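You operate a simulated robot arm through the tools that you are given. There is no shell and no other tool.

You run a simulated robot arm. Do the job below in one go: nothing can be reset, and whatever is moved stays where it is left.

## Task
Set the dryer to start TOWELS in 3h, then lock its keys.
Fine: shut its door, switch it on, press start before LOCK; change no other setting; leave the washer alone.

The check looks at the end state, three seconds after you hand in, the way a careful person would. Anything else that was tipped, shoved, dropped, spilled or broken makes it a failure. Flat cloth is picked up by pressing the open fingertips on it (5 to 10 N) and closing them slowly along it; thin cloth reads only 2 to 8 mm in the jaws.

## Robot
A 6-joint arm with a two-finger gripper, fixed in place. Base frame: the origin is at the foot of the arm, x ahead of it, y to its left, z up. Lengths are in m, angles in degrees, forces in N, time in s.
Its first joint turns from -166.0 to 166.0 degrees. Payload 2.45 kg.
Tool frame: the origin (TCP) lies between the finger pads and is the grasp point; the fingertips stand 0.02 m ahead of it; z points along the fingers, y is the line along which they close. Largest opening 0.14 m; the body of the gripper starts 0.168 m behind the TCP.
Orientation is that of the tool frame in the base frame, as a unit quaternion [x, y, z, w]. With the fingers straight down and closing along the base's y, the tool's x points along the base's -x, its y along +y and its z along -z.

## Interface
- The arm moves only by the tool step_arm. Its argument "plan" is a list that holds one entry, the list of rows, each a list of 7 numbers: the shift along the tool's x, y, z in m, then the turn, a rotation vector about the tool's x, y, z in degrees, then the gripper command, from -1 (shut) to 1 (fully open), values between in proportion. In form: [[[dx, dy, dz, ax, ay, az, fingers], ...]]. A call has 1 to 20 rows; each row shifts and turns the commanded pose from where the row before left it, along the tool's axes as they then stand. Rows are played at 5 a second. More than 0.05 m and 8.6 degrees between two rows, or a gripper value outside its range, and nothing of the call is played. A pose out of reach is approached as far as the arm can. The call stops where the force on the tool passes 90 N (or 10 N more than at its start, if that is more) or the arm is blocked; 0.2 s more then pass. The fingers move at their own pace (about 0.045 m/s each) and stop on an object; they squeeze with about 39 N. The grip force told is the motor's: it shows also when the fingers shut on nothing. Time passes only in rows, and 0.2 s behind the last, so rows that do not move let the fingers close. The reply holds the time, the measured pose of the TCP, the force on the tool along the base axes, the opening and the grip force, in the units named above and with some noise, with the torque about the TCP (base axes, N m) and any sound that the robot's microphone picked up, and new pictures: "views" is both (left out), scene, wrist or none.
- Cameras (640 x 400 px; columns grow to the right, rows downward): "scene" is fixed at [0.0523, 0.6484, 1.3836]; the picture's right is [-0.42, -0.91, 0.00], its down [-0.39, 0.18, -0.90] and it looks along [0.82, -0.38, -0.43] (base axes); focal length 316 px, centre (320, 200). "wrist" rides on the gripper at [0.078, 0.011, -0.209] in the tool frame; the picture's right is [-0.14, 0.99, 0.00], its down [-0.92, -0.13, -0.37] and it looks along [-0.36, -0.05, 0.93] (tool axes); focal length 280 px, centre (320, 200). There is no depth. A picture from a camera that has moved, and an enlarged one, comes with that camera's place and axes in the base frame and with its lens.
- enlarge(camera, box): a new picture of the part [left, top, right, bottom] of that camera's present view, enlarged. The clock stands still meanwhile.
- job_done(): hands the job in; it is judged then, once.

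Nothing tells you positions but the pictures and the camera data. Unless the task says otherwise, let go and move clear before handing in.

The tools are called after "Emit:" as a command line: name --argument value ..., lists and objects as JSON in quotes. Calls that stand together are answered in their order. step_arm: Moves the arm, as the interface text tells. Its arguments: {"type":"object","properties":{"plan":{"type":"array"},"views":{"type":"string","enum":["both","scene","wrist","none"]}},"required":["plan"]} The other tools are called the same way: enlarge (camera, box) takes an enlarged picture of a part of a camera's view; job_done () hands the job in.

At the start:

```text
clock: 0.0
tool_pos: [0.6788, -0.0596, 1.1297]
tool_rot: [0.001, 1.0, -0.001, 0.0]
contact_force: [-0.3, 0.5, 0.5]
wrist_torque: [0.02, 0.03, -0.01]
finger_gap: 0.1401
grasp_force: 0.1
```

scene: 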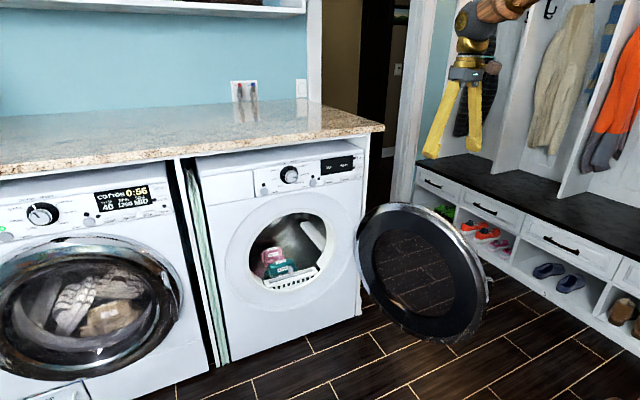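
wrist: 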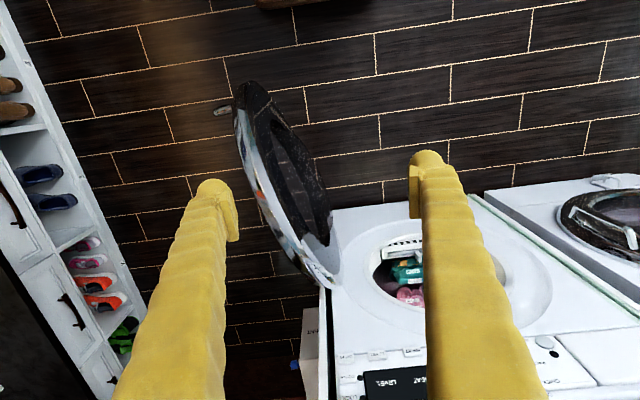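

I see the dryer (right machine, door open) and a running washer on the left. First I look closely at the dryer panel and door.

Emit:
enlarge --camera "scene" --box '[240, 140, 380, 228]'

Emit:
enlarge --camera "scene" --box '[180, 140, 500, 340]'

Emit:
enlarge --camera "wrist" --box '[200, 60, 640, 400]'

Emit:
enlarge --camera "scene" --box '[0, 160, 200, 285]'

```text
4.55 times, centred on (310, 184) of scene
camera zoom: at [0.0523, 0.6484, 1.3836], right [-0.42, -0.91, 0.0], down [-0.39, 0.18, -0.9], along [0.82, -0.38, -0.43], focal length 1434 px, centre (366, 273)
```

zoom: 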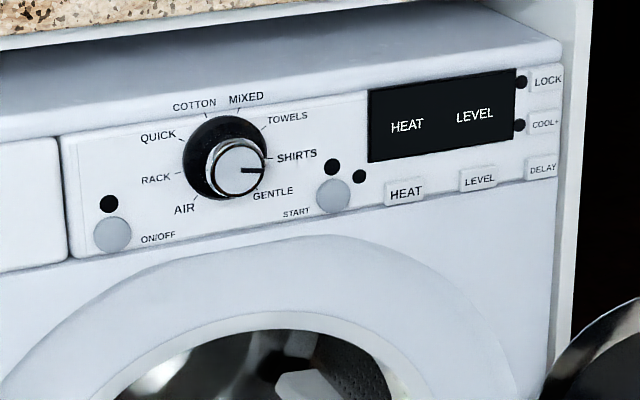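

```text
2.00 times, centred on (340, 240) of scene
camera zoom: at [0.0523, 0.6484, 1.3836], right [-0.42, -0.91, 0.0], down [-0.39, 0.18, -0.9], along [0.82, -0.38, -0.43], focal length 631 px, centre (280, 120)
```

zoom: 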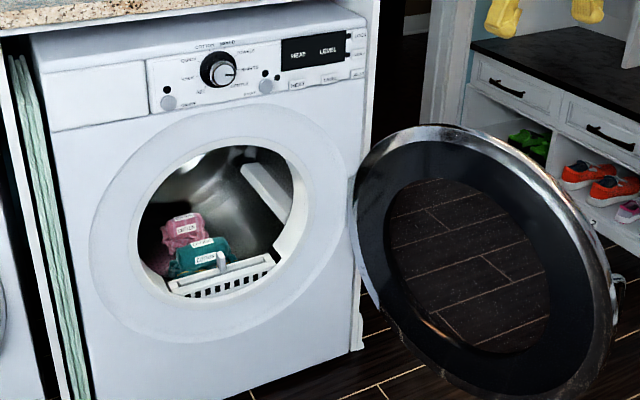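

```text
1.18 times, centred on (420, 230) of wrist
camera zoom: at [0.6007, -0.0489, 1.3393], right [0.14, 0.99, 0.0], down [0.92, -0.13, 0.37], along [0.36, -0.05, -0.93], focal length 330 px, centre (202, 165)
```

zoom: 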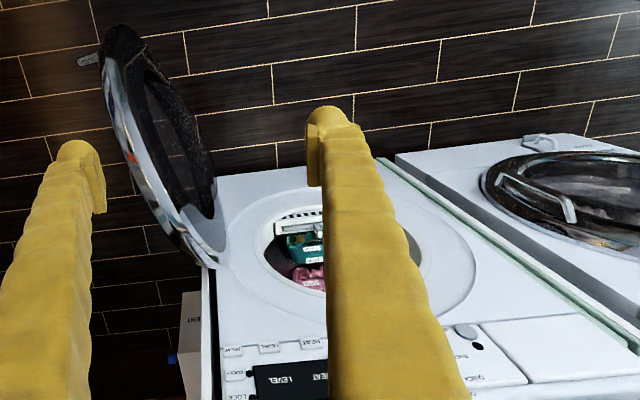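

```text
3.20 times, centred on (100, 222) of scene
camera zoom: at [0.0523, 0.6484, 1.3836], right [-0.42, -0.91, 0.0], down [-0.39, 0.18, -0.9], along [0.82, -0.38, -0.43], focal length 1010 px, centre (1024, 128)
```

zoom: 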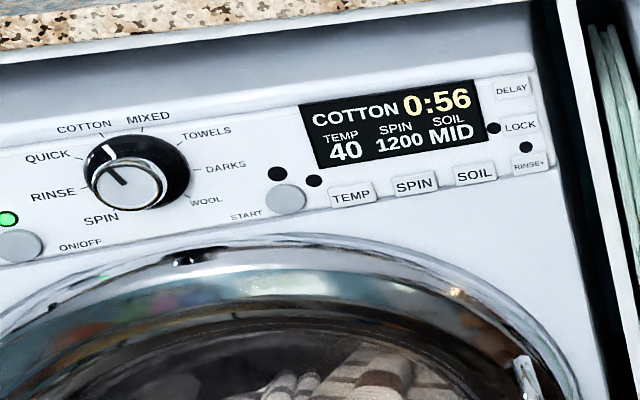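

Emit:
enlarge --camera "scene" --box '[245, 205, 341, 295]'

Emit:
enlarge --camera "wrist" --box '[200, 60, 360, 300]'

Emit:
enlarge --camera "wrist" --box '[330, 200, 530, 325]'

Emit:
enlarge --camera "scene" --box '[340, 190, 500, 350]'

```text
4.44 times, centred on (293, 250) of scene
camera zoom: at [0.0523, 0.6484, 1.3836], right [-0.42, -0.91, 0.0], down [-0.39, 0.18, -0.9], along [0.82, -0.38, -0.43], focal length 1402 px, centre (440, -22)
```

zoom: 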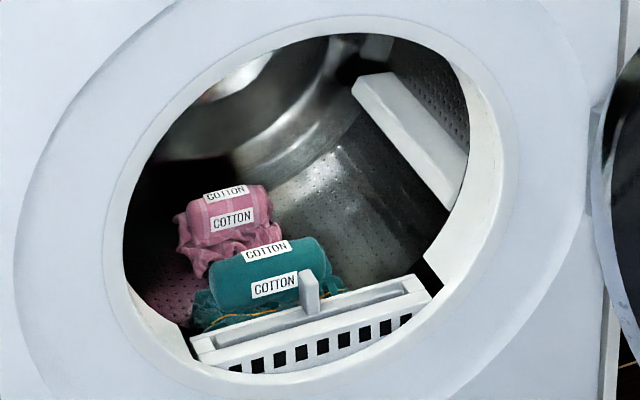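

```text
1.67 times, centred on (280, 180) of wrist
camera zoom: at [0.6007, -0.0489, 1.3393], right [0.14, 0.99, 0.0], down [0.92, -0.13, 0.37], along [0.36, -0.05, -0.93], focal length 467 px, centre (387, 233)
```

zoom: 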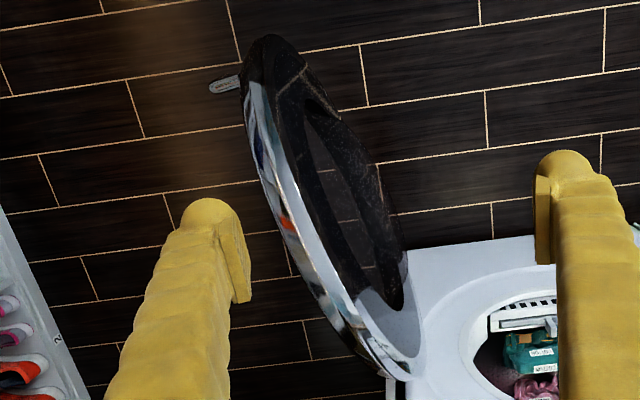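

```text
3.20 times, centred on (430, 262) of wrist
camera zoom: at [0.6007, -0.0489, 1.3393], right [0.14, 0.99, 0.0], down [0.92, -0.13, 0.37], along [0.36, -0.05, -0.93], focal length 897 px, centre (-32, 0)
```

zoom: 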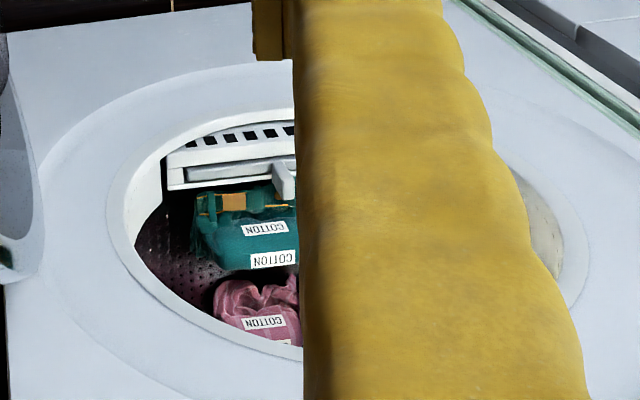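

```text
2.50 times, centred on (420, 270) of scene
camera zoom: at [0.0523, 0.6484, 1.3836], right [-0.42, -0.91, 0.0], down [-0.39, 0.18, -0.9], along [0.82, -0.38, -0.43], focal length 789 px, centre (70, 25)
```

zoom: 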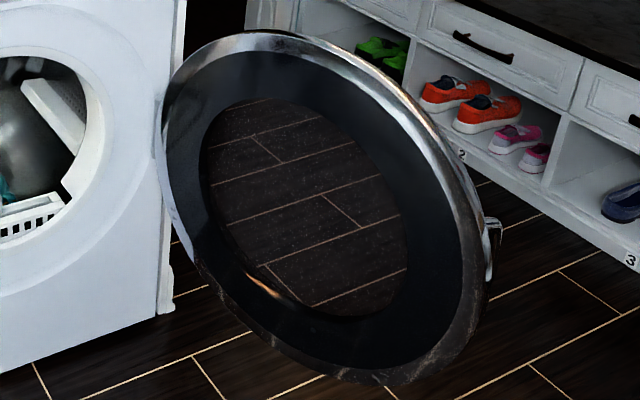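

The dryer door stands open about 110°, hinged on its right (y≈-0.06, x≈1.15), its free edge near (0.61, -0.28, 0.6). I go round to its outer side with the fingers shut, at height first.

Emit:
step_arm --plan '[[[-0.007, -0.048, 0, 0, 0, 0, -1], [-0.007, -0.048, 0, 0, 0, 0, -1], [-0.007, -0.048, 0, 0, 0, 0, -1], [-0.007, -0.048, 0, 0, 0, 0, -1], [-0.007, -0.048, 0, 0, 0, 0, -1], [-0.007, -0.048, 0, 0, 0, 0, -1], [-0.007, -0.048, 0, 0, 0, 0, -1], [-0.007, -0.048, 0, 0, 0, 0, -1], [-0.007, -0.048, 0, 0, 0, 0, -1], [0, 0, 0, 0, 0, 0, -1]]]'

```text
clock: 2.2
tool_pos: [0.7424, -0.4922, 1.1333]
tool_rot: [0.0, 1.0, 0.0, 0.0]
contact_force: [-0.4, 0.8, 0.2]
wrist_torque: [-0.03, 0.0, -0.02]
finger_gap: 0.0
grasp_force: 29.6
camera wrist: at [0.6641, -0.4817, 1.3418], right [0.14, 0.99, 0.0], down [0.92, -0.13, 0.37], along [0.36, -0.05, -0.93], focal length 280 px, centre (320, 200)
```

scene: 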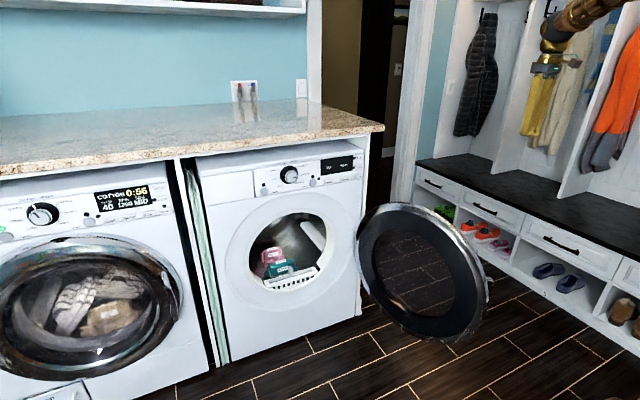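
wrist: 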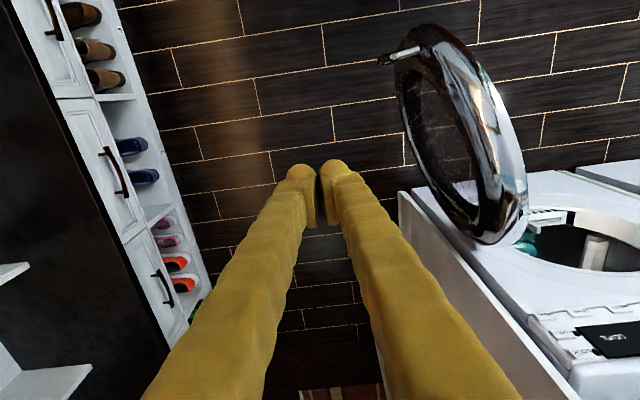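

The door's outer face is at about y=-0.27 at this x. I go down to z≈0.70 beside it.

Emit:
step_arm --plan '[[[0, 0, 0.048, 0, 0, 0, -1], [0, 0, 0.048, 0, 0, 0, -1], [0, 0, 0.048, 0, 0, 0, -1], [0, 0, 0.048, 0, 0, 0, -1], [0, 0, 0.048, 0, 0, 0, -1], [0, 0, 0.048, 0, 0, 0, -1], [0, 0, 0.048, 0, 0, 0, -1], [0, 0, 0.048, 0, 0, 0, -1], [0, 0, 0.048, 0, 0, 0, -1], [0, 0, 0, 0, 0, 0, -1]]]'

```text
clock: 4.4
tool_pos: [0.7405, -0.4928, 0.6998]
tool_rot: [0.0, 1.0, 0.0, 0.0]
contact_force: [-0.1, -0.6, -1.0]
wrist_torque: [0.02, 0.03, 0.03]
finger_gap: 0.0
grasp_force: 30.0
camera wrist: at [0.6625, -0.4825, 0.9078], right [0.14, 0.99, 0.0], down [0.92, -0.13, 0.37], along [0.37, -0.05, -0.93], focal length 280 px, centre (320, 200)
```

scene: 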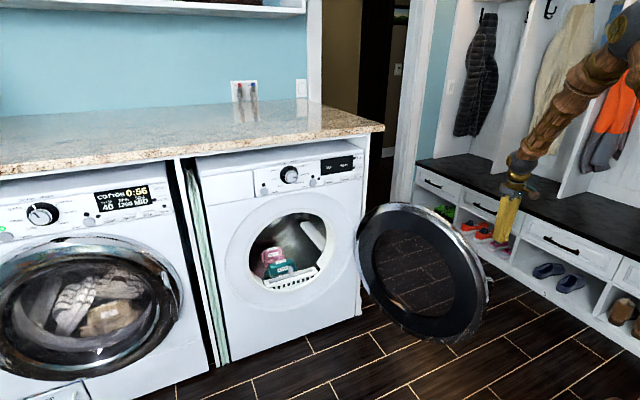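
wrist: 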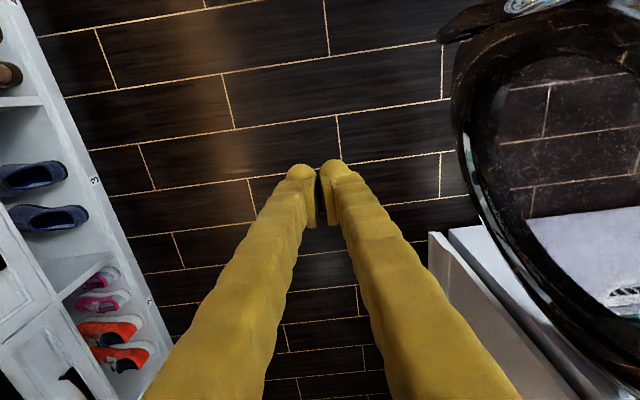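

Now I sweep slowly towards +y to meet the door's outer face and swing it.

Emit:
step_arm --plan '[[[0, 0.04, 0, 0, 0, 0, -1], [0, 0.04, 0, 0, 0, 0, -1], [0, 0.04, 0, 0, 0, 0, -1], [0, 0.03, 0, 0, 0, 0, -1], [0, 0.03, 0, 0, 0, 0, -1], [0, 0.03, 0, 0, 0, 0, -1], [0, 0.03, 0, 0, 0, 0, -1], [0, 0.03, 0, 0, 0, 0, -1]]]'

```text
clock: 6.2
tool_pos: [0.7398, -0.2219, 0.6966]
tool_rot: [0.0, 1.0, 0.0, 0.0]
contact_force: [-1.3, 0.2, 0.2]
wrist_torque: [-0.01, -0.01, 0.0]
finger_gap: 0.0
grasp_force: 29.9
camera wrist: at [0.6634, -0.2111, 0.9063], right [0.14, 0.99, 0.0], down [0.92, -0.13, 0.37], along [0.37, -0.05, -0.93], focal length 280 px, centre (320, 200)
```

scene: 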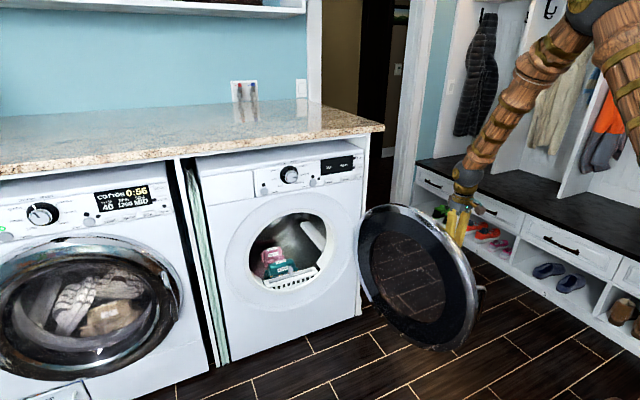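
wrist: 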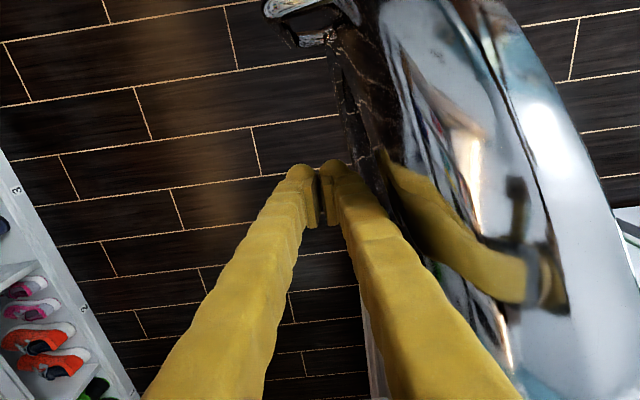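

The door follows easily. I keep swinging it round the hinge arc.

Emit:
step_arm --plan '[[[0, 0.04, 0, 0, 0, 0, -1], [0, 0.04, 0, 0, 0, 0, -1], [0, 0.04, 0, 0, 0, 0, -1], [0, 0.04, 0, 0, 0, 0, -1], [0, 0.04, 0, 0, 0, 0, -1], [0, 0.04, 0, 0, 0, 0, -1], [0, 0.04, 0, 0, 0, 0, -1], [-0.015, 0.035, 0, 0, 0, 0, -1], [-0.018, 0.035, 0, 0, 0, 0, -1], [-0.02, 0.03, 0, 0, 0, 0, -1]]]'

```text
clock: 8.4
tool_pos: [0.7931, 0.1602, 0.6966]
tool_rot: [0.0, 1.0, 0.0, 0.0]
contact_force: [0.2, 0.0, -0.3]
wrist_torque: [0.02, -0.02, -0.01]
finger_gap: 0.0001
grasp_force: 29.6
camera wrist: at [0.7154, 0.1704, 0.9067], right [0.14, 0.99, 0.0], down [0.92, -0.13, 0.37], along [0.36, -0.05, -0.93], focal length 280 px, centre (320, 200)
```

scene: 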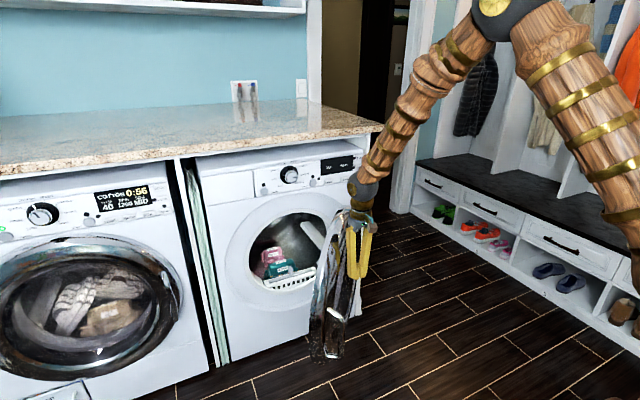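
wrist: 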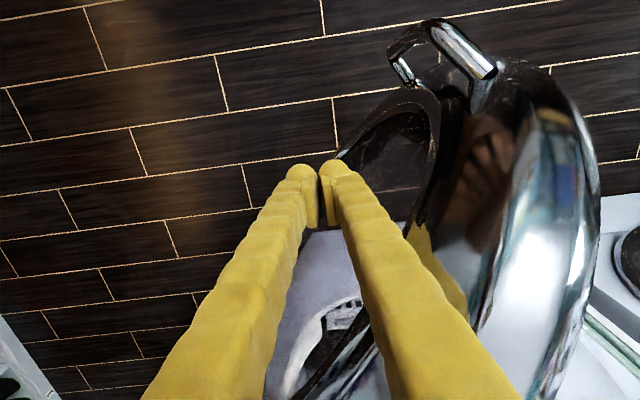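

The door is at roughly 60°. I keep pushing along the arc as far as the downward tool reaches.

Emit:
step_arm --plan '[[[-0.015, 0.035, 0, 0, 0, 0, -1], [-0.02, 0.03, 0, 0, 0, 0, -1], [-0.025, 0.03, 0, 0, 0, 0, -1], [-0.025, 0.025, 0, 0, 0, 0, -1], [-0.03, 0.02, 0, 0, 0, 0, -1], [0, 0, 0, 0, 0, 0, -1]]]'

```text
clock: 9.8
tool_pos: [0.9091, 0.299, 0.7003]
tool_rot: [0.0, 1.0, 0.0, 0.0]
contact_force: [-0.1, -0.2, -0.3]
wrist_torque: [-0.01, 0.03, -0.02]
finger_gap: 0.0001
grasp_force: 29.6
camera wrist: at [0.8321, 0.3092, 0.9084], right [0.14, 0.99, 0.0], down [0.92, -0.13, 0.37], along [0.36, -0.05, -0.93], focal length 280 px, centre (320, 200)
```

scene: 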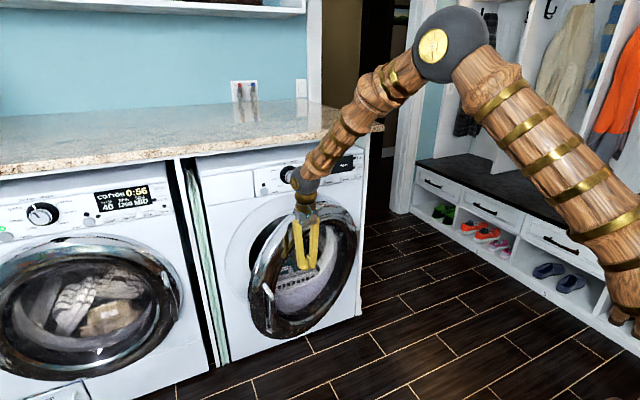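
wrist: 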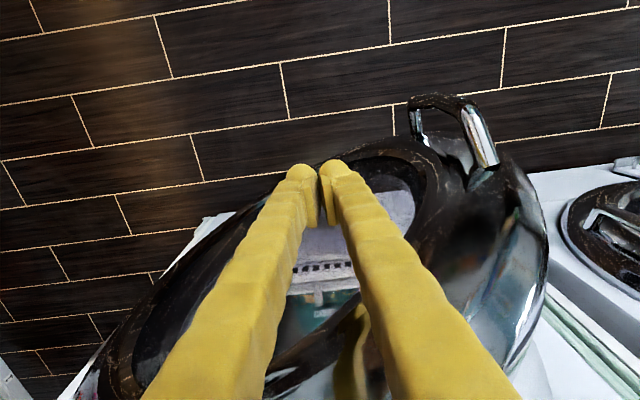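

The door is down to about 30° open. I back off a bit and pitch the tool to point forward (+x), to push it shut with the closed fingertips.

Emit:
step_arm --plan '[[[0.045, 0, 0, 0, 0, 0, -1], [0.045, 0, 0, 0, 0, 0, -1], [0, 0, 0, 0, -8.5, 0, -1], [0, 0, 0, 0, -8.5, 0, -1], [0, 0, 0, 0, -8.5, 0, -1], [0, 0, 0, 0, -8.5, 0, -1], [0, 0, 0, 0, -8.5, 0, -1], [0, 0, 0, 0, -8.5, 0, -1], [0, 0, 0, 0, -8.5, 0, -1], [0, 0, 0, 0, -8.5, 0, -1], [0, 0, 0, 0, -8.5, 0, -1], [0, 0, 0, 0, -8.5, 0, -1], [0, 0, 0, 0, -5, 0, -1], [0, 0, 0, 0, 0, 0, -1]]]'

```text
clock: 12.8
tool_pos: [0.8997, 0.356, 0.78]
tool_rot: [-0.023, 0.716, -0.04, 0.697]
contact_force: [0.5, 0.2, -0.5]
wrist_torque: [0.0, -0.01, -0.04]
finger_gap: 0.0
grasp_force: 29.9
out of reach, approached as far as the arm can: row 6, 8, 9, 10, 11, 12, 13
camera wrist: at [0.6889, 0.3645, 0.707], right [0.03, 1.0, 0.05], down [-0.35, -0.04, 0.94], along [0.94, -0.04, 0.34], focal length 280 px, centre (320, 200)
```

scene: 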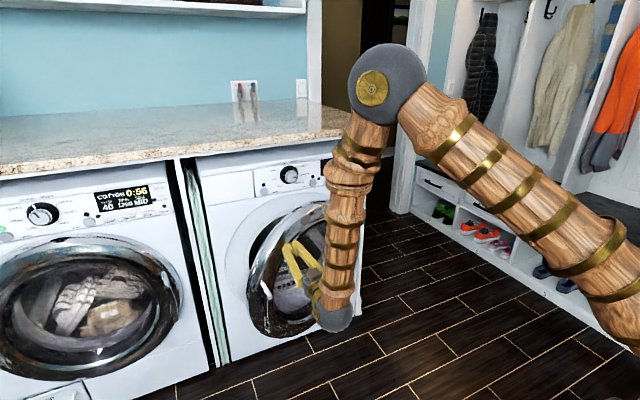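
wrist: 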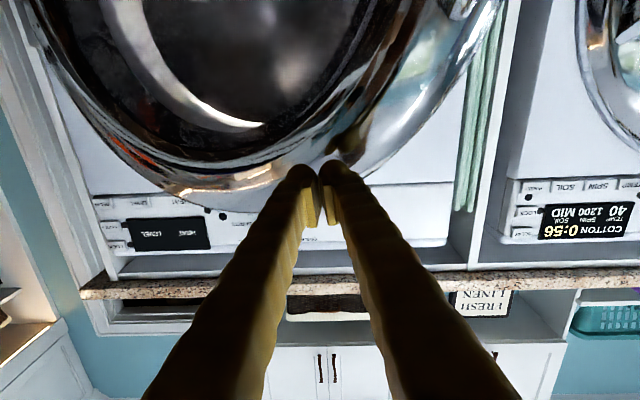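

The horizontal tool is out of reach this close to the base, and the tip has drifted up beside the door rim. I retrace to about 42° pitch, which was reachable, staying in front of the door.

Emit:
step_arm --plan '[[[0, 0, 0, 0, 5, 0, -1], [0, 0, 0, 0, 8.5, 0, -1], [0, 0, 0, 0, 8.5, 0, -1], [0, 0, 0, 0, 8.5, 0, -1], [0, 0, 0, 0, 8.5, 0, -1], [0, 0, 0, 0, 8.5, 0, -1], [0, 0, 0, 0, 0, 0, -1]]]'

```text
clock: 14.4
tool_pos: [0.902, 0.3594, 0.7834]
tool_rot: [-0.004, 0.935, -0.026, 0.353]
contact_force: [0.0, -0.2, 0.4]
wrist_torque: [0.0, -0.01, 0.01]
finger_gap: 0.0
grasp_force: 29.3
out of reach, approached as far as the arm can: row 1
camera wrist: at [0.7069, 0.3779, 0.8881], right [0.12, 0.99, 0.04], down [0.45, -0.09, 0.89], along [0.89, -0.09, -0.45], focal length 280 px, centre (320, 200)
```

scene: 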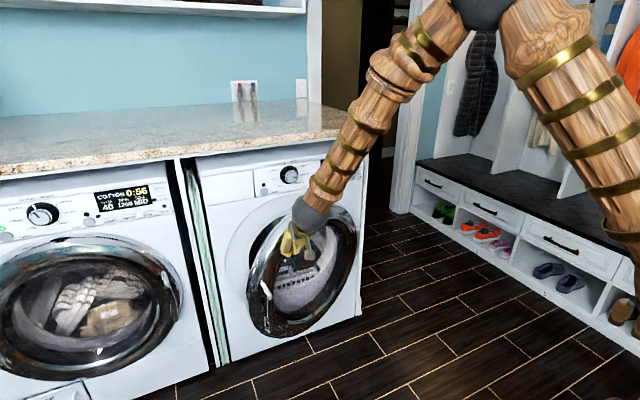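
wrist: 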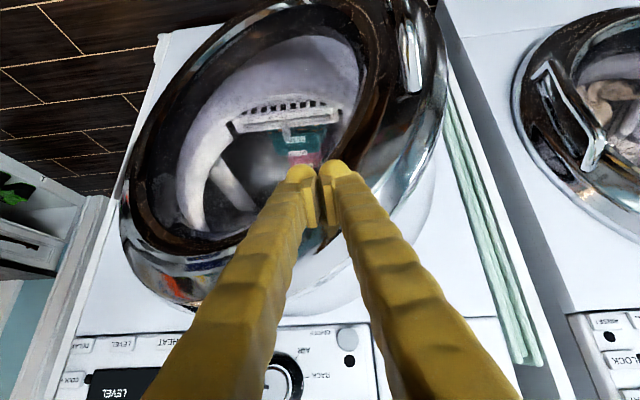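

Reading now: door about 16–25° open, handle near (0.89, 0.455, 0.64), fingertips just in front of its upper rim. I lessen the pitch, back off, and go down to z≈0.66 for the push.

Emit:
step_arm --plan '[[[0, 0, 0, 0, 8.5, 0, -1], [0, 0, 0, 0, 8.5, 0, -1], [0, 0, 0, 0, 3, 0, -1], [0.028, 0, -0.011, 0, 0, 0, -1], [0.028, 0, -0.011, 0, 0, 0, -1], [0.0146, 0, 0.0372, 0, 0, 0, -1], [0.0146, 0, 0.0372, 0, 0, 0, -1], [0.0146, 0, 0.0372, 0, 0, 0, -1], [0, 0, 0, 0, 0, 0, -1]]]'

```text
clock: 16.4
tool_pos: [0.8427, 0.3547, 0.6632]
tool_rot: [0.002, 0.982, -0.027, 0.186]
contact_force: [-0.4, -0.7, -0.6]
wrist_torque: [0.02, -0.05, -0.02]
finger_gap: 0.0002
grasp_force: 29.2
camera wrist: at [0.6946, 0.3753, 0.8286], right [0.14, 0.99, 0.0], down [0.72, -0.1, 0.68], along [0.68, -0.1, -0.73], focal length 280 px, centre (320, 200)
```

scene: 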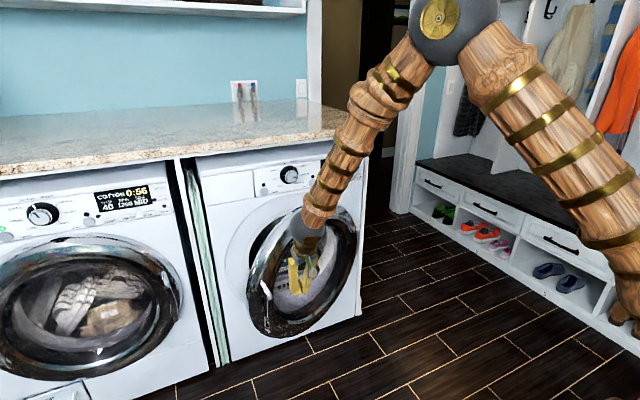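
wrist: 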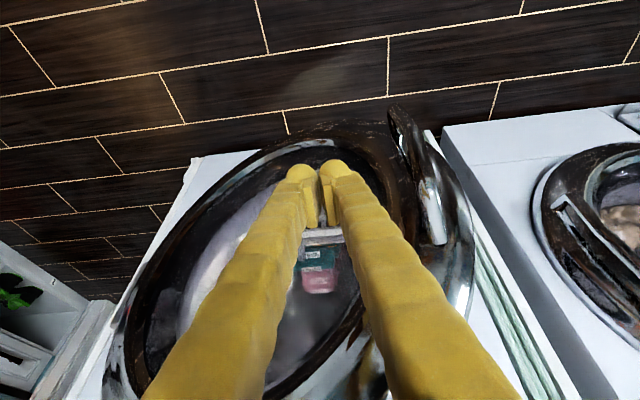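

Now I push forward (+x) against the ring, pitching the tool gradually.

Emit:
step_arm --plan '[[[-0.0279, 0.006, 0.0109, 0, -5, 0, -1], [-0.0269, 0.006, 0.0133, 0, -5, 0, -1], [-0.0256, 0.006, 0.0156, 0, -5, 0, -1], [-0.0241, 0.006, 0.0178, 0, -5, 0, -1], [-0.0225, 0.006, 0.0198, 0, -5, 0, -1], [0, 0, 0, 0, 0, 0, -1]]]'

```text
clock: 17.8
tool_pos: [0.9945, 0.3824, 0.662]
tool_rot: [-0.005, 0.918, -0.027, 0.395]
contact_force: [-1.1, 0.1, -0.4]
wrist_torque: [0.0, -0.02, 0.02]
finger_gap: 0.0
grasp_force: 29.5
camera wrist: at [0.7885, 0.3998, 0.7482], right [0.11, 0.99, 0.05], down [0.37, -0.08, 0.93], along [0.92, -0.08, -0.37], focal length 280 px, centre (320, 200)
```

scene: 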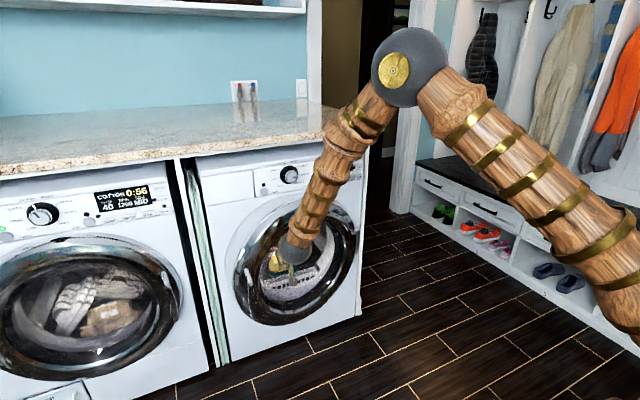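
wrist: 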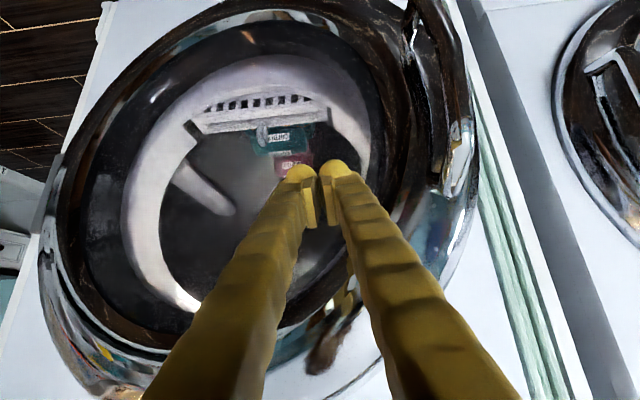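

Emit:
step_arm --plan '[[[-0.0172, 0.01, 0.0182, 0, -4, 0, -1], [-0.0159, 0.01, 0.0193, 0, -4, 0, -1], [-0.0145, 0.01, 0.0204, 0, -4, 0, -1], [-0.013, 0.008, 0.0213, 0, -4, 0, -1], [0, 0, 0, 0, 0, 0, -1]]]'

```text
clock: 19.0
tool_pos: [1.0924, 0.417, 0.6581]
tool_rot: [-0.009, 0.855, -0.025, 0.518]
contact_force: [-0.2, 0.0, -0.3]
wrist_torque: [-0.01, 0.04, -0.02]
finger_gap: 0.0001
grasp_force: 29.0
camera wrist: at [0.8715, 0.4325, 0.6865], right [0.08, 0.99, 0.07], down [0.1, -0.08, 0.99], along [0.99, -0.07, -0.1], focal length 280 px, centre (320, 200)
```

scene: 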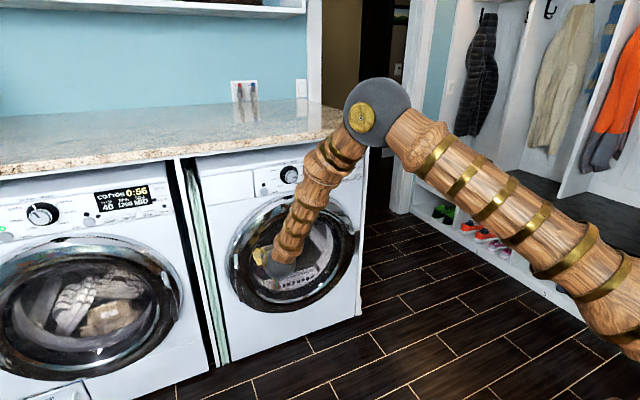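
wrist: 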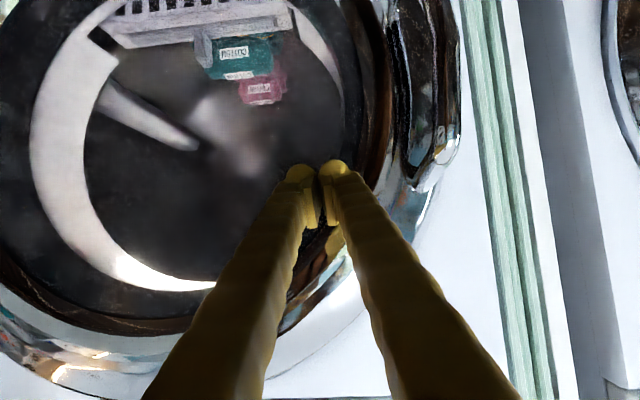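

Emit:
step_arm --plan '[[[-0.0093, 0, 0.0177, 0, 0, 0, -1], [-0.0093, 0, 0.0177, 0, 0, 0, -1], [-0.007, 0, 0.0133, 0, 0, 0, -1], [0, 0, 0, 0, 0, 0, -1]]]'

```text
clock: 19.5
tool_pos: [1.1099, 0.4182, 0.6541]
tool_rot: [-0.009, 0.857, -0.025, 0.514]
contact_force: [-14.0, 1.3, 2.9]
wrist_torque: [-0.03, -0.13, 0.09]
finger_gap: 0.0063
grasp_force: 29.6
stopped in row 2: the force on the tool passed its limit at 169 N (the readings are from after the stop); the commanded pose is now the measured one
camera wrist: at [0.89, 0.4338, 0.6834], right [0.08, 0.99, 0.07], down [0.11, -0.08, 0.99], along [0.99, -0.07, -0.11], focal length 280 px, centre (320, 200)
```

scene: 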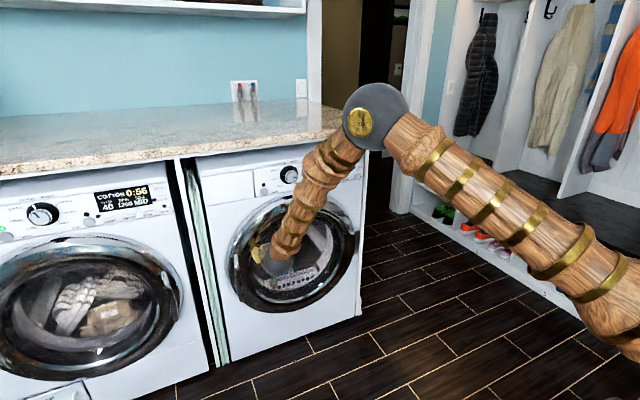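
wrist: 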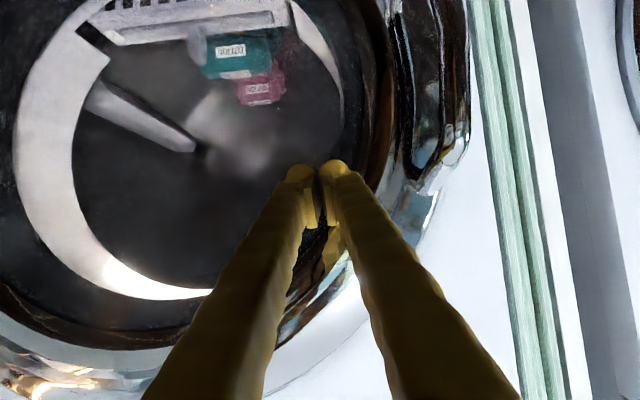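

The door met its stop. I back off and inspect whether it is fully shut.

Emit:
step_arm --plan '[[[0.012, 0, -0.026, 0, 0, 0, -1], [0.014, 0, -0.035, 0, 0, 0, -1], [0.014, 0, -0.035, 0, 0, 0, -1], [0, 0, 0, 0, 0, 0, -1]]]'

Emit:
enlarge --camera "scene" --box '[180, 140, 400, 330]'

```text
clock: 20.5
tool_pos: [1.0084, 0.4202, 0.6633]
tool_rot: [-0.008, 0.857, -0.026, 0.515]
contact_force: [0.3, -0.2, -0.8]
wrist_torque: [-0.01, -0.01, 0.01]
finger_gap: 0.0001
grasp_force: 29.9
camera wrist: at [0.7873, 0.4349, 0.6918], right [0.08, 0.99, 0.07], down [0.1, -0.08, 0.99], along [0.99, -0.07, -0.11], focal length 280 px, centre (320, 200)
```

scene: 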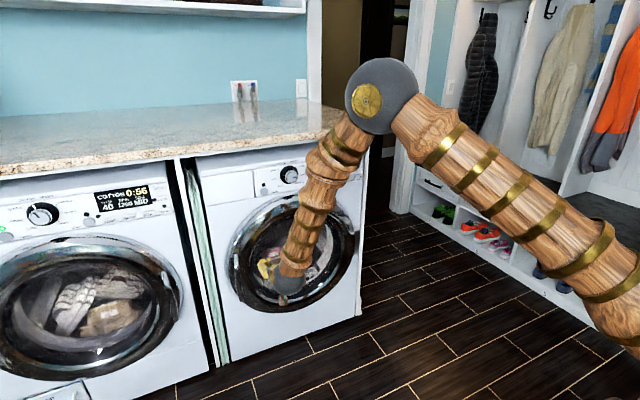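
wrist: 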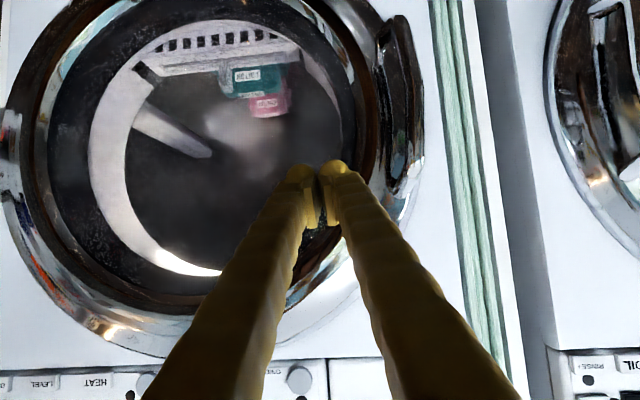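

```text
2.11 times, centred on (290, 235) of scene
camera zoom: at [0.0523, 0.6484, 1.3836], right [-0.42, -0.91, 0.0], down [-0.39, 0.18, -0.9], along [0.82, -0.38, -0.43], focal length 664 px, centre (383, 126)
```

zoom: 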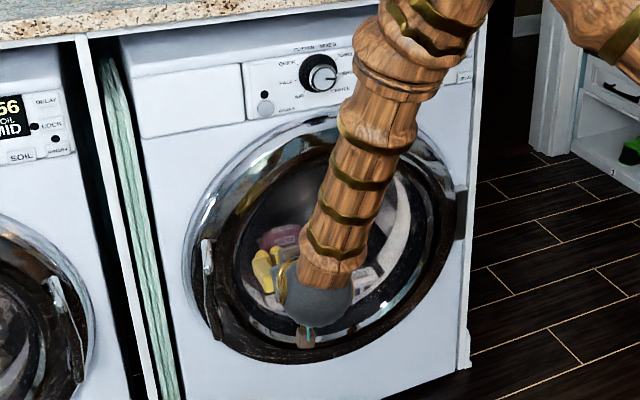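

The door looks flush with the front. Next I straighten the tool's small roll error and rise to in front of the ON/OFF button, which I put at about (1.18, 0.365, 0.882).

Emit:
step_arm --plan '[[[0, 0, 0, -2.1, 0, 2.3, -1], [-0.0374, -0.011, -0.0199, 0, 0, 0, -1], [-0.0374, -0.011, -0.0199, 0, 0, 0, -1], [-0.0374, -0.011, -0.0199, 0, 0, 0, -1], [-0.0374, -0.011, -0.0199, 0, 0, 0, -1], [-0.0374, -0.011, -0.0199, 0, 0, 0, -1], [0, 0, 0, 0, 0, 0, -1]]]'

```text
clock: 22.1
tool_pos: [1.0082, 0.3658, 0.8735]
tool_rot: [0.0, 0.857, 0.0, 0.515]
contact_force: [0.2, 0.5, 0.3]
wrist_torque: [0.0, -0.03, -0.02]
finger_gap: 0.0001
grasp_force: 29.7
camera wrist: at [0.7869, 0.3766, 0.9038], right [0.06, 0.99, 0.12], down [0.11, -0.13, 0.99], along [0.99, -0.05, -0.11], focal length 280 px, centre (320, 200)
```

scene: 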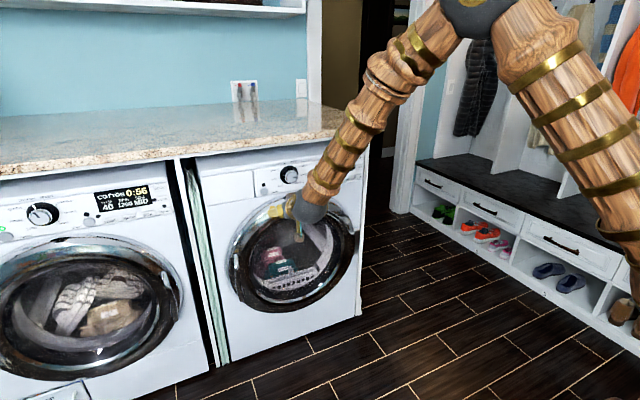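
wrist: 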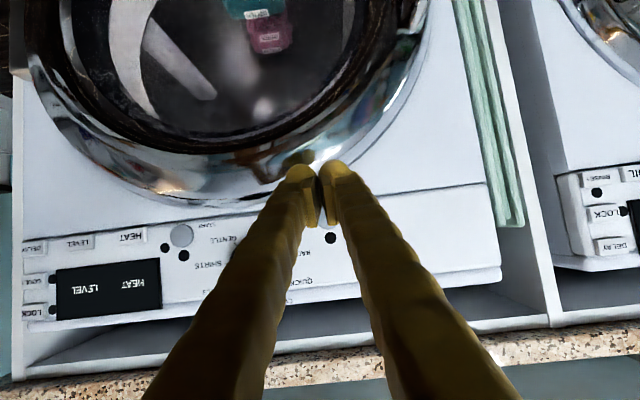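

The aim looks right: the ON/OFF LED sits just above the fingertip line. I approach to a few centimetres, then look.

Emit:
step_arm --plan '[[[-0.0188, 0, 0.0353, 0, 0, 0, -1], [-0.0188, 0, 0.0353, 0, 0, 0, -1], [-0.0141, 0, 0.0265, 0, 0, 0, -1], [0, 0, 0, 0, 0, 0, -1]]]'

```text
clock: 23.1
tool_pos: [1.119, 0.3671, 0.8758]
tool_rot: [0.0, 0.857, 0.0, 0.515]
contact_force: [-0.5, 0.1, 0.0]
wrist_torque: [-0.01, -0.05, -0.02]
finger_gap: 0.0
grasp_force: 29.3
camera wrist: at [0.8987, 0.3768, 0.9053], right [0.06, 0.99, 0.12], down [0.11, -0.13, 0.99], along [0.99, -0.05, -0.11], focal length 280 px, centre (320, 200)
```

scene: 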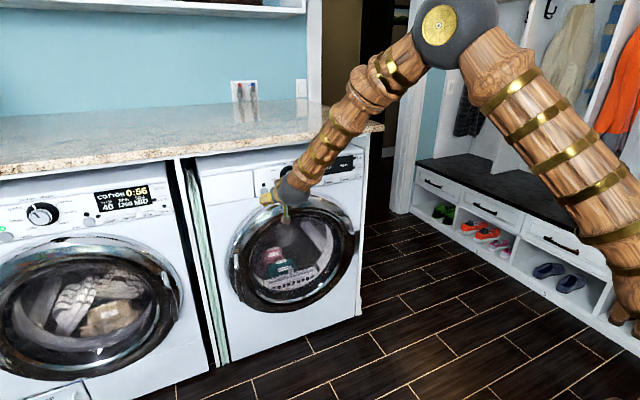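
wrist: 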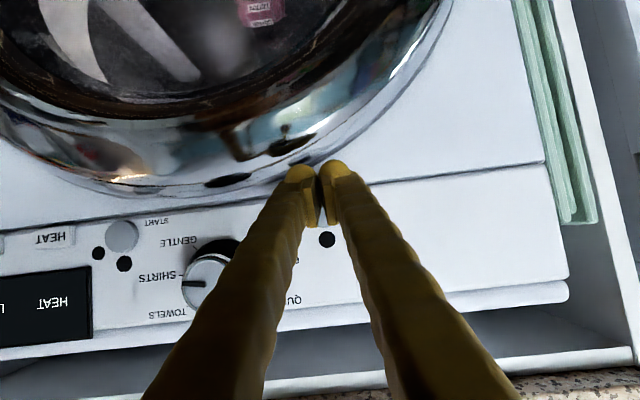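

Emit:
step_arm --plan '[[[-0.007, 0, 0.0132, 0, 0, 0, -1], [-0.0038, 0, 0.0071, 0, 0, 0, -1], [-0.0019, 0, 0.0035, 0, 0, 0, -1], [-0.0019, 0, 0.0035, 0, 0, 0, -1], [0, 0, 0, 0, 0, 0, -1]]]' --views "wrist"

```text
clock: 24.3
tool_pos: [1.1483, 0.3656, 0.8779]
tool_rot: [0.001, 0.857, -0.001, 0.515]
contact_force: [0.0, 0.2, -0.3]
wrist_torque: [0.01, 0.03, 0.03]
finger_gap: 0.0
grasp_force: 30.1
camera wrist: at [0.9281, 0.3756, 0.9063], right [0.06, 0.99, 0.12], down [0.11, -0.13, 0.99], along [0.99, -0.05, -0.11], focal length 280 px, centre (320, 200)
```

wrist: 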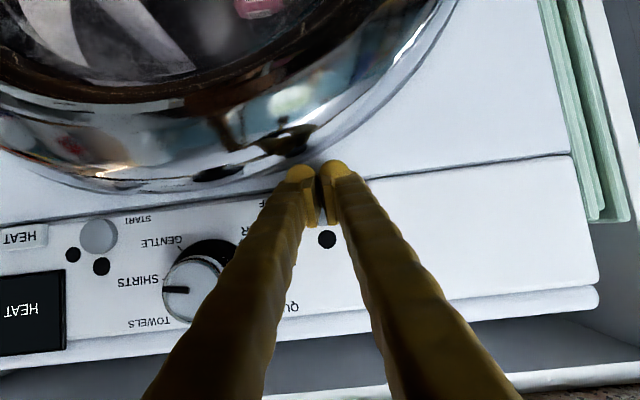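

Emit:
step_arm --plan '[[[-0.0019, 0, 0.0035, 0, 0, 0, -1], [-0.0019, 0, 0.0035, 0, 0, 0, -1], [0, 0, 0, 0, 0, 0, -1]]]' --views "wrist"

```text
clock: 25.1
tool_pos: [1.1559, 0.3654, 0.8777]
tool_rot: [0.0, 0.857, -0.001, 0.515]
contact_force: [-62.5, -16.3, 14.2]
wrist_torque: [0.14, -0.69, -0.4]
finger_gap: 0.0061
grasp_force: 29.4
heard: click
camera wrist: at [0.935, 0.3761, 0.9063], right [0.06, 0.99, 0.12], down [0.11, -0.13, 0.99], along [0.99, -0.05, -0.11], focal length 280 px, centre (320, 200)
```

wrist: 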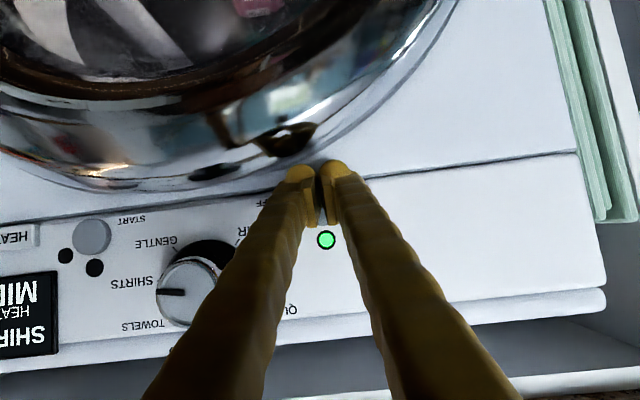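

A click, the green LED is lit and the display is on. I back straight off and read the display.

Emit:
step_arm --plan '[[[0.0047, 0, -0.0088, 0, 0, 0, -1], [0.0188, 0, -0.0353, 0, 0, 0, -1], [0.0188, 0, -0.0353, 0, 0, 0, -1], [0, 0, 0, 0, 0, 0, -1]]]'

Emit:
enlarge --camera "scene" --box '[240, 140, 380, 228]'

Emit:
enlarge --camera "wrist" --box '[0, 180, 320, 380]'

```text
clock: 26.1
tool_pos: [1.0671, 0.3654, 0.8774]
tool_rot: [-0.001, 0.857, 0.0, 0.515]
contact_force: [-1.7, -0.6, -0.5]
wrist_torque: [-0.03, -0.02, 0.01]
finger_gap: 0.0001
grasp_force: 29.6
camera wrist: at [0.8453, 0.3771, 0.9067], right [0.06, 0.99, 0.12], down [0.11, -0.13, 0.99], along [0.99, -0.05, -0.11], focal length 280 px, centre (320, 200)
```

scene: 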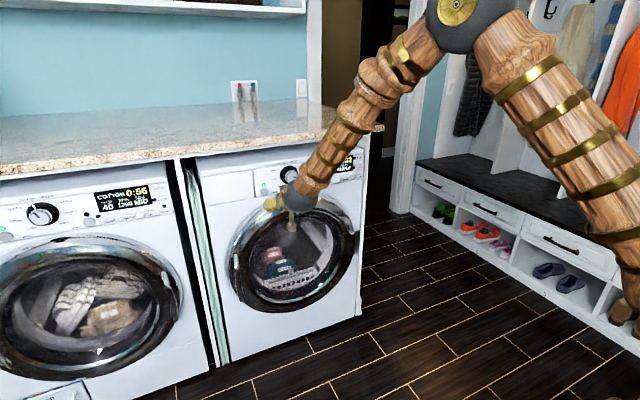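
wrist: 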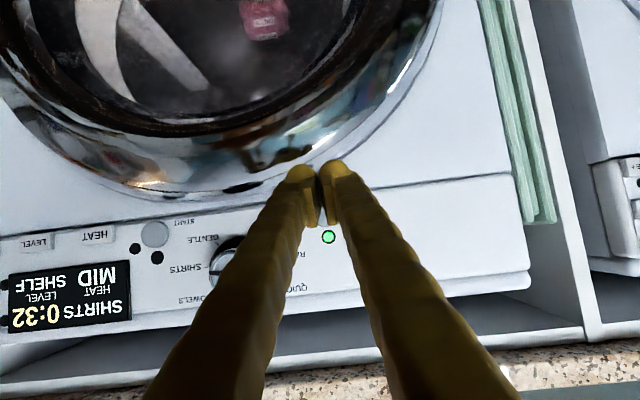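

```text
4.55 times, centred on (310, 184) of scene
camera zoom: at [0.0523, 0.6484, 1.3836], right [-0.42, -0.91, 0.0], down [-0.39, 0.18, -0.9], along [0.82, -0.38, -0.43], focal length 1434 px, centre (366, 273)
```

zoom: 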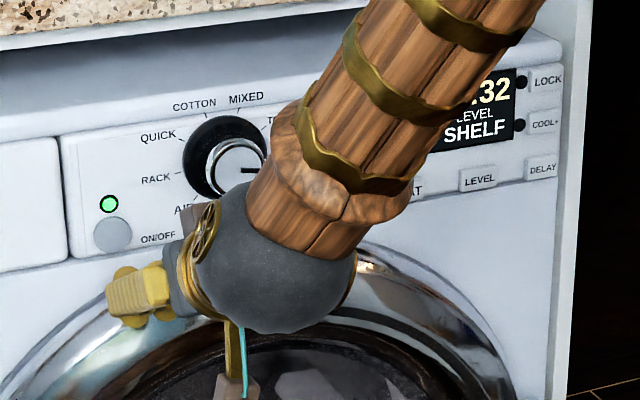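

```text
2.00 times, centred on (160, 280) of wrist
camera zoom: at [0.8453, 0.3771, 0.9067], right [0.06, 0.99, 0.12], down [0.11, -0.13, 0.99], along [0.99, -0.05, -0.11], focal length 561 px, centre (640, 40)
```

zoom: 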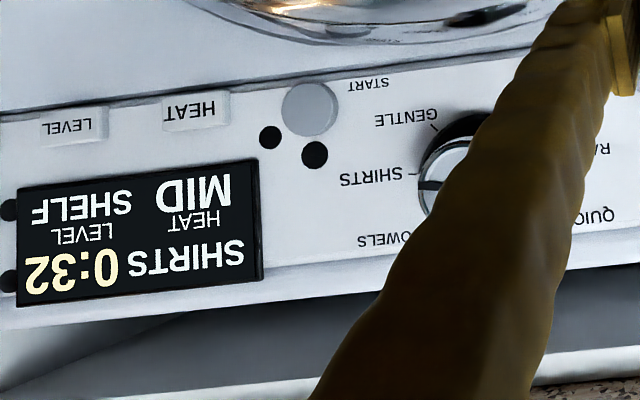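

Dryer shows SHIRTS 0:32, HEAT MID, LEVEL SHELF; I need the knob one step anticlockwise (about 40°) to TOWELS. I move in front of the knob (about y 0.257, z 0.938), level the tool and open the fingers for a clear view.

Emit:
step_arm --plan '[[[-0.0122, -0.036, -0.0204, 0, 0, 0, -0.5], [-0.0122, -0.036, -0.0204, 0, 0, 0, 0], [-0.0122, -0.036, -0.0204, 0, 0, 0, 0.3], [0, 0, 0, 0, -7, 0, 0.3], [0, 0, 0, 0, -7, 0, 0.3], [0, 0, 0, 0, -7, 0, 0.3], [0, 0, 0, 0, -7, 0, 0.3], [0, 0, 0, 0, 0, 0, 0.3]]]'

```text
clock: 27.9
tool_pos: [1.0288, 0.2584, 0.9388]
tool_rot: [0.0, 0.707, 0.0, 0.707]
contact_force: [0.2, 0.0, 0.2]
wrist_torque: [0.04, -0.03, -0.01]
finger_gap: 0.091
grasp_force: 0.0
camera wrist: at [0.8201, 0.2681, 0.8609], right [0.0, 0.99, 0.14], down [-0.37, -0.13, 0.92], along [0.93, -0.05, 0.37], focal length 280 px, centre (320, 200)
```

scene: 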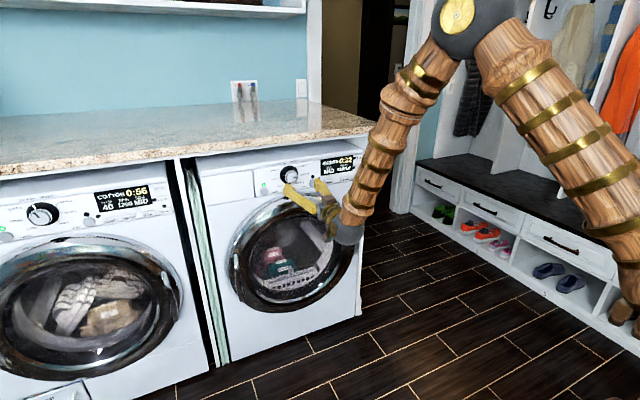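
wrist: 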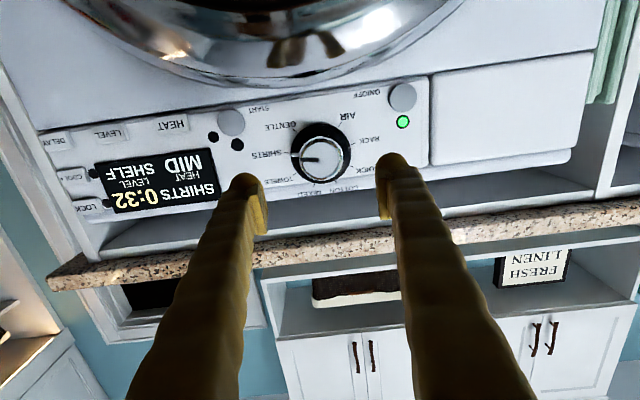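

Emit:
enlarge --camera "wrist" --box '[180, 70, 450, 240]'

Emit:
enlarge --camera "scene" --box '[240, 140, 380, 228]'

Emit:
enlarge --camera "wrist" --box '[30, 100, 230, 225]'

```text
2.35 times, centred on (315, 155) of wrist
camera zoom: at [0.8201, 0.2681, 0.8609], right [0.0, 0.99, 0.14], down [-0.37, -0.13, 0.92], along [0.93, -0.05, 0.37], focal length 660 px, centre (332, 306)
```

zoom: 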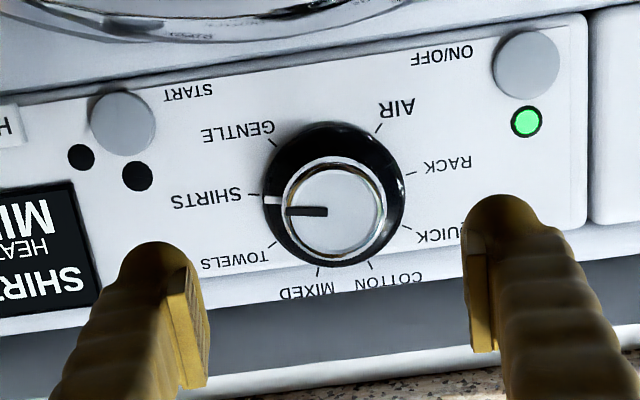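

```text
4.55 times, centred on (310, 184) of scene
camera zoom: at [0.0523, 0.6484, 1.3836], right [-0.42, -0.91, 0.0], down [-0.39, 0.18, -0.9], along [0.82, -0.38, -0.43], focal length 1434 px, centre (366, 273)
```

zoom: 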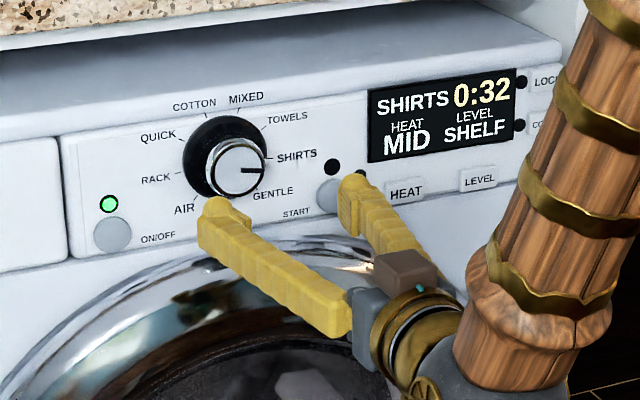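

```text
3.20 times, centred on (130, 162) of wrist
camera zoom: at [0.8201, 0.2681, 0.8609], right [0.0, 0.99, 0.14], down [-0.37, -0.13, 0.92], along [0.93, -0.05, 0.37], focal length 897 px, centre (928, 320)
```

zoom: 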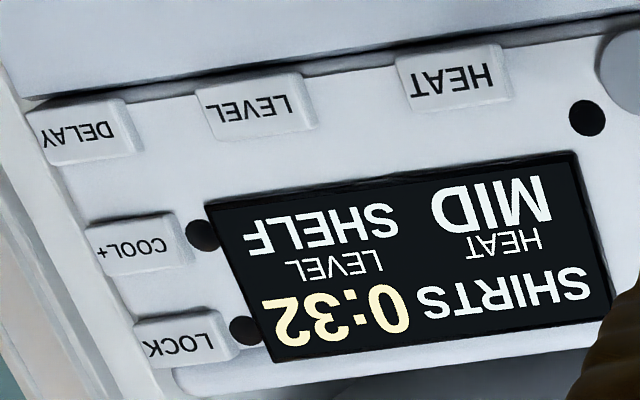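

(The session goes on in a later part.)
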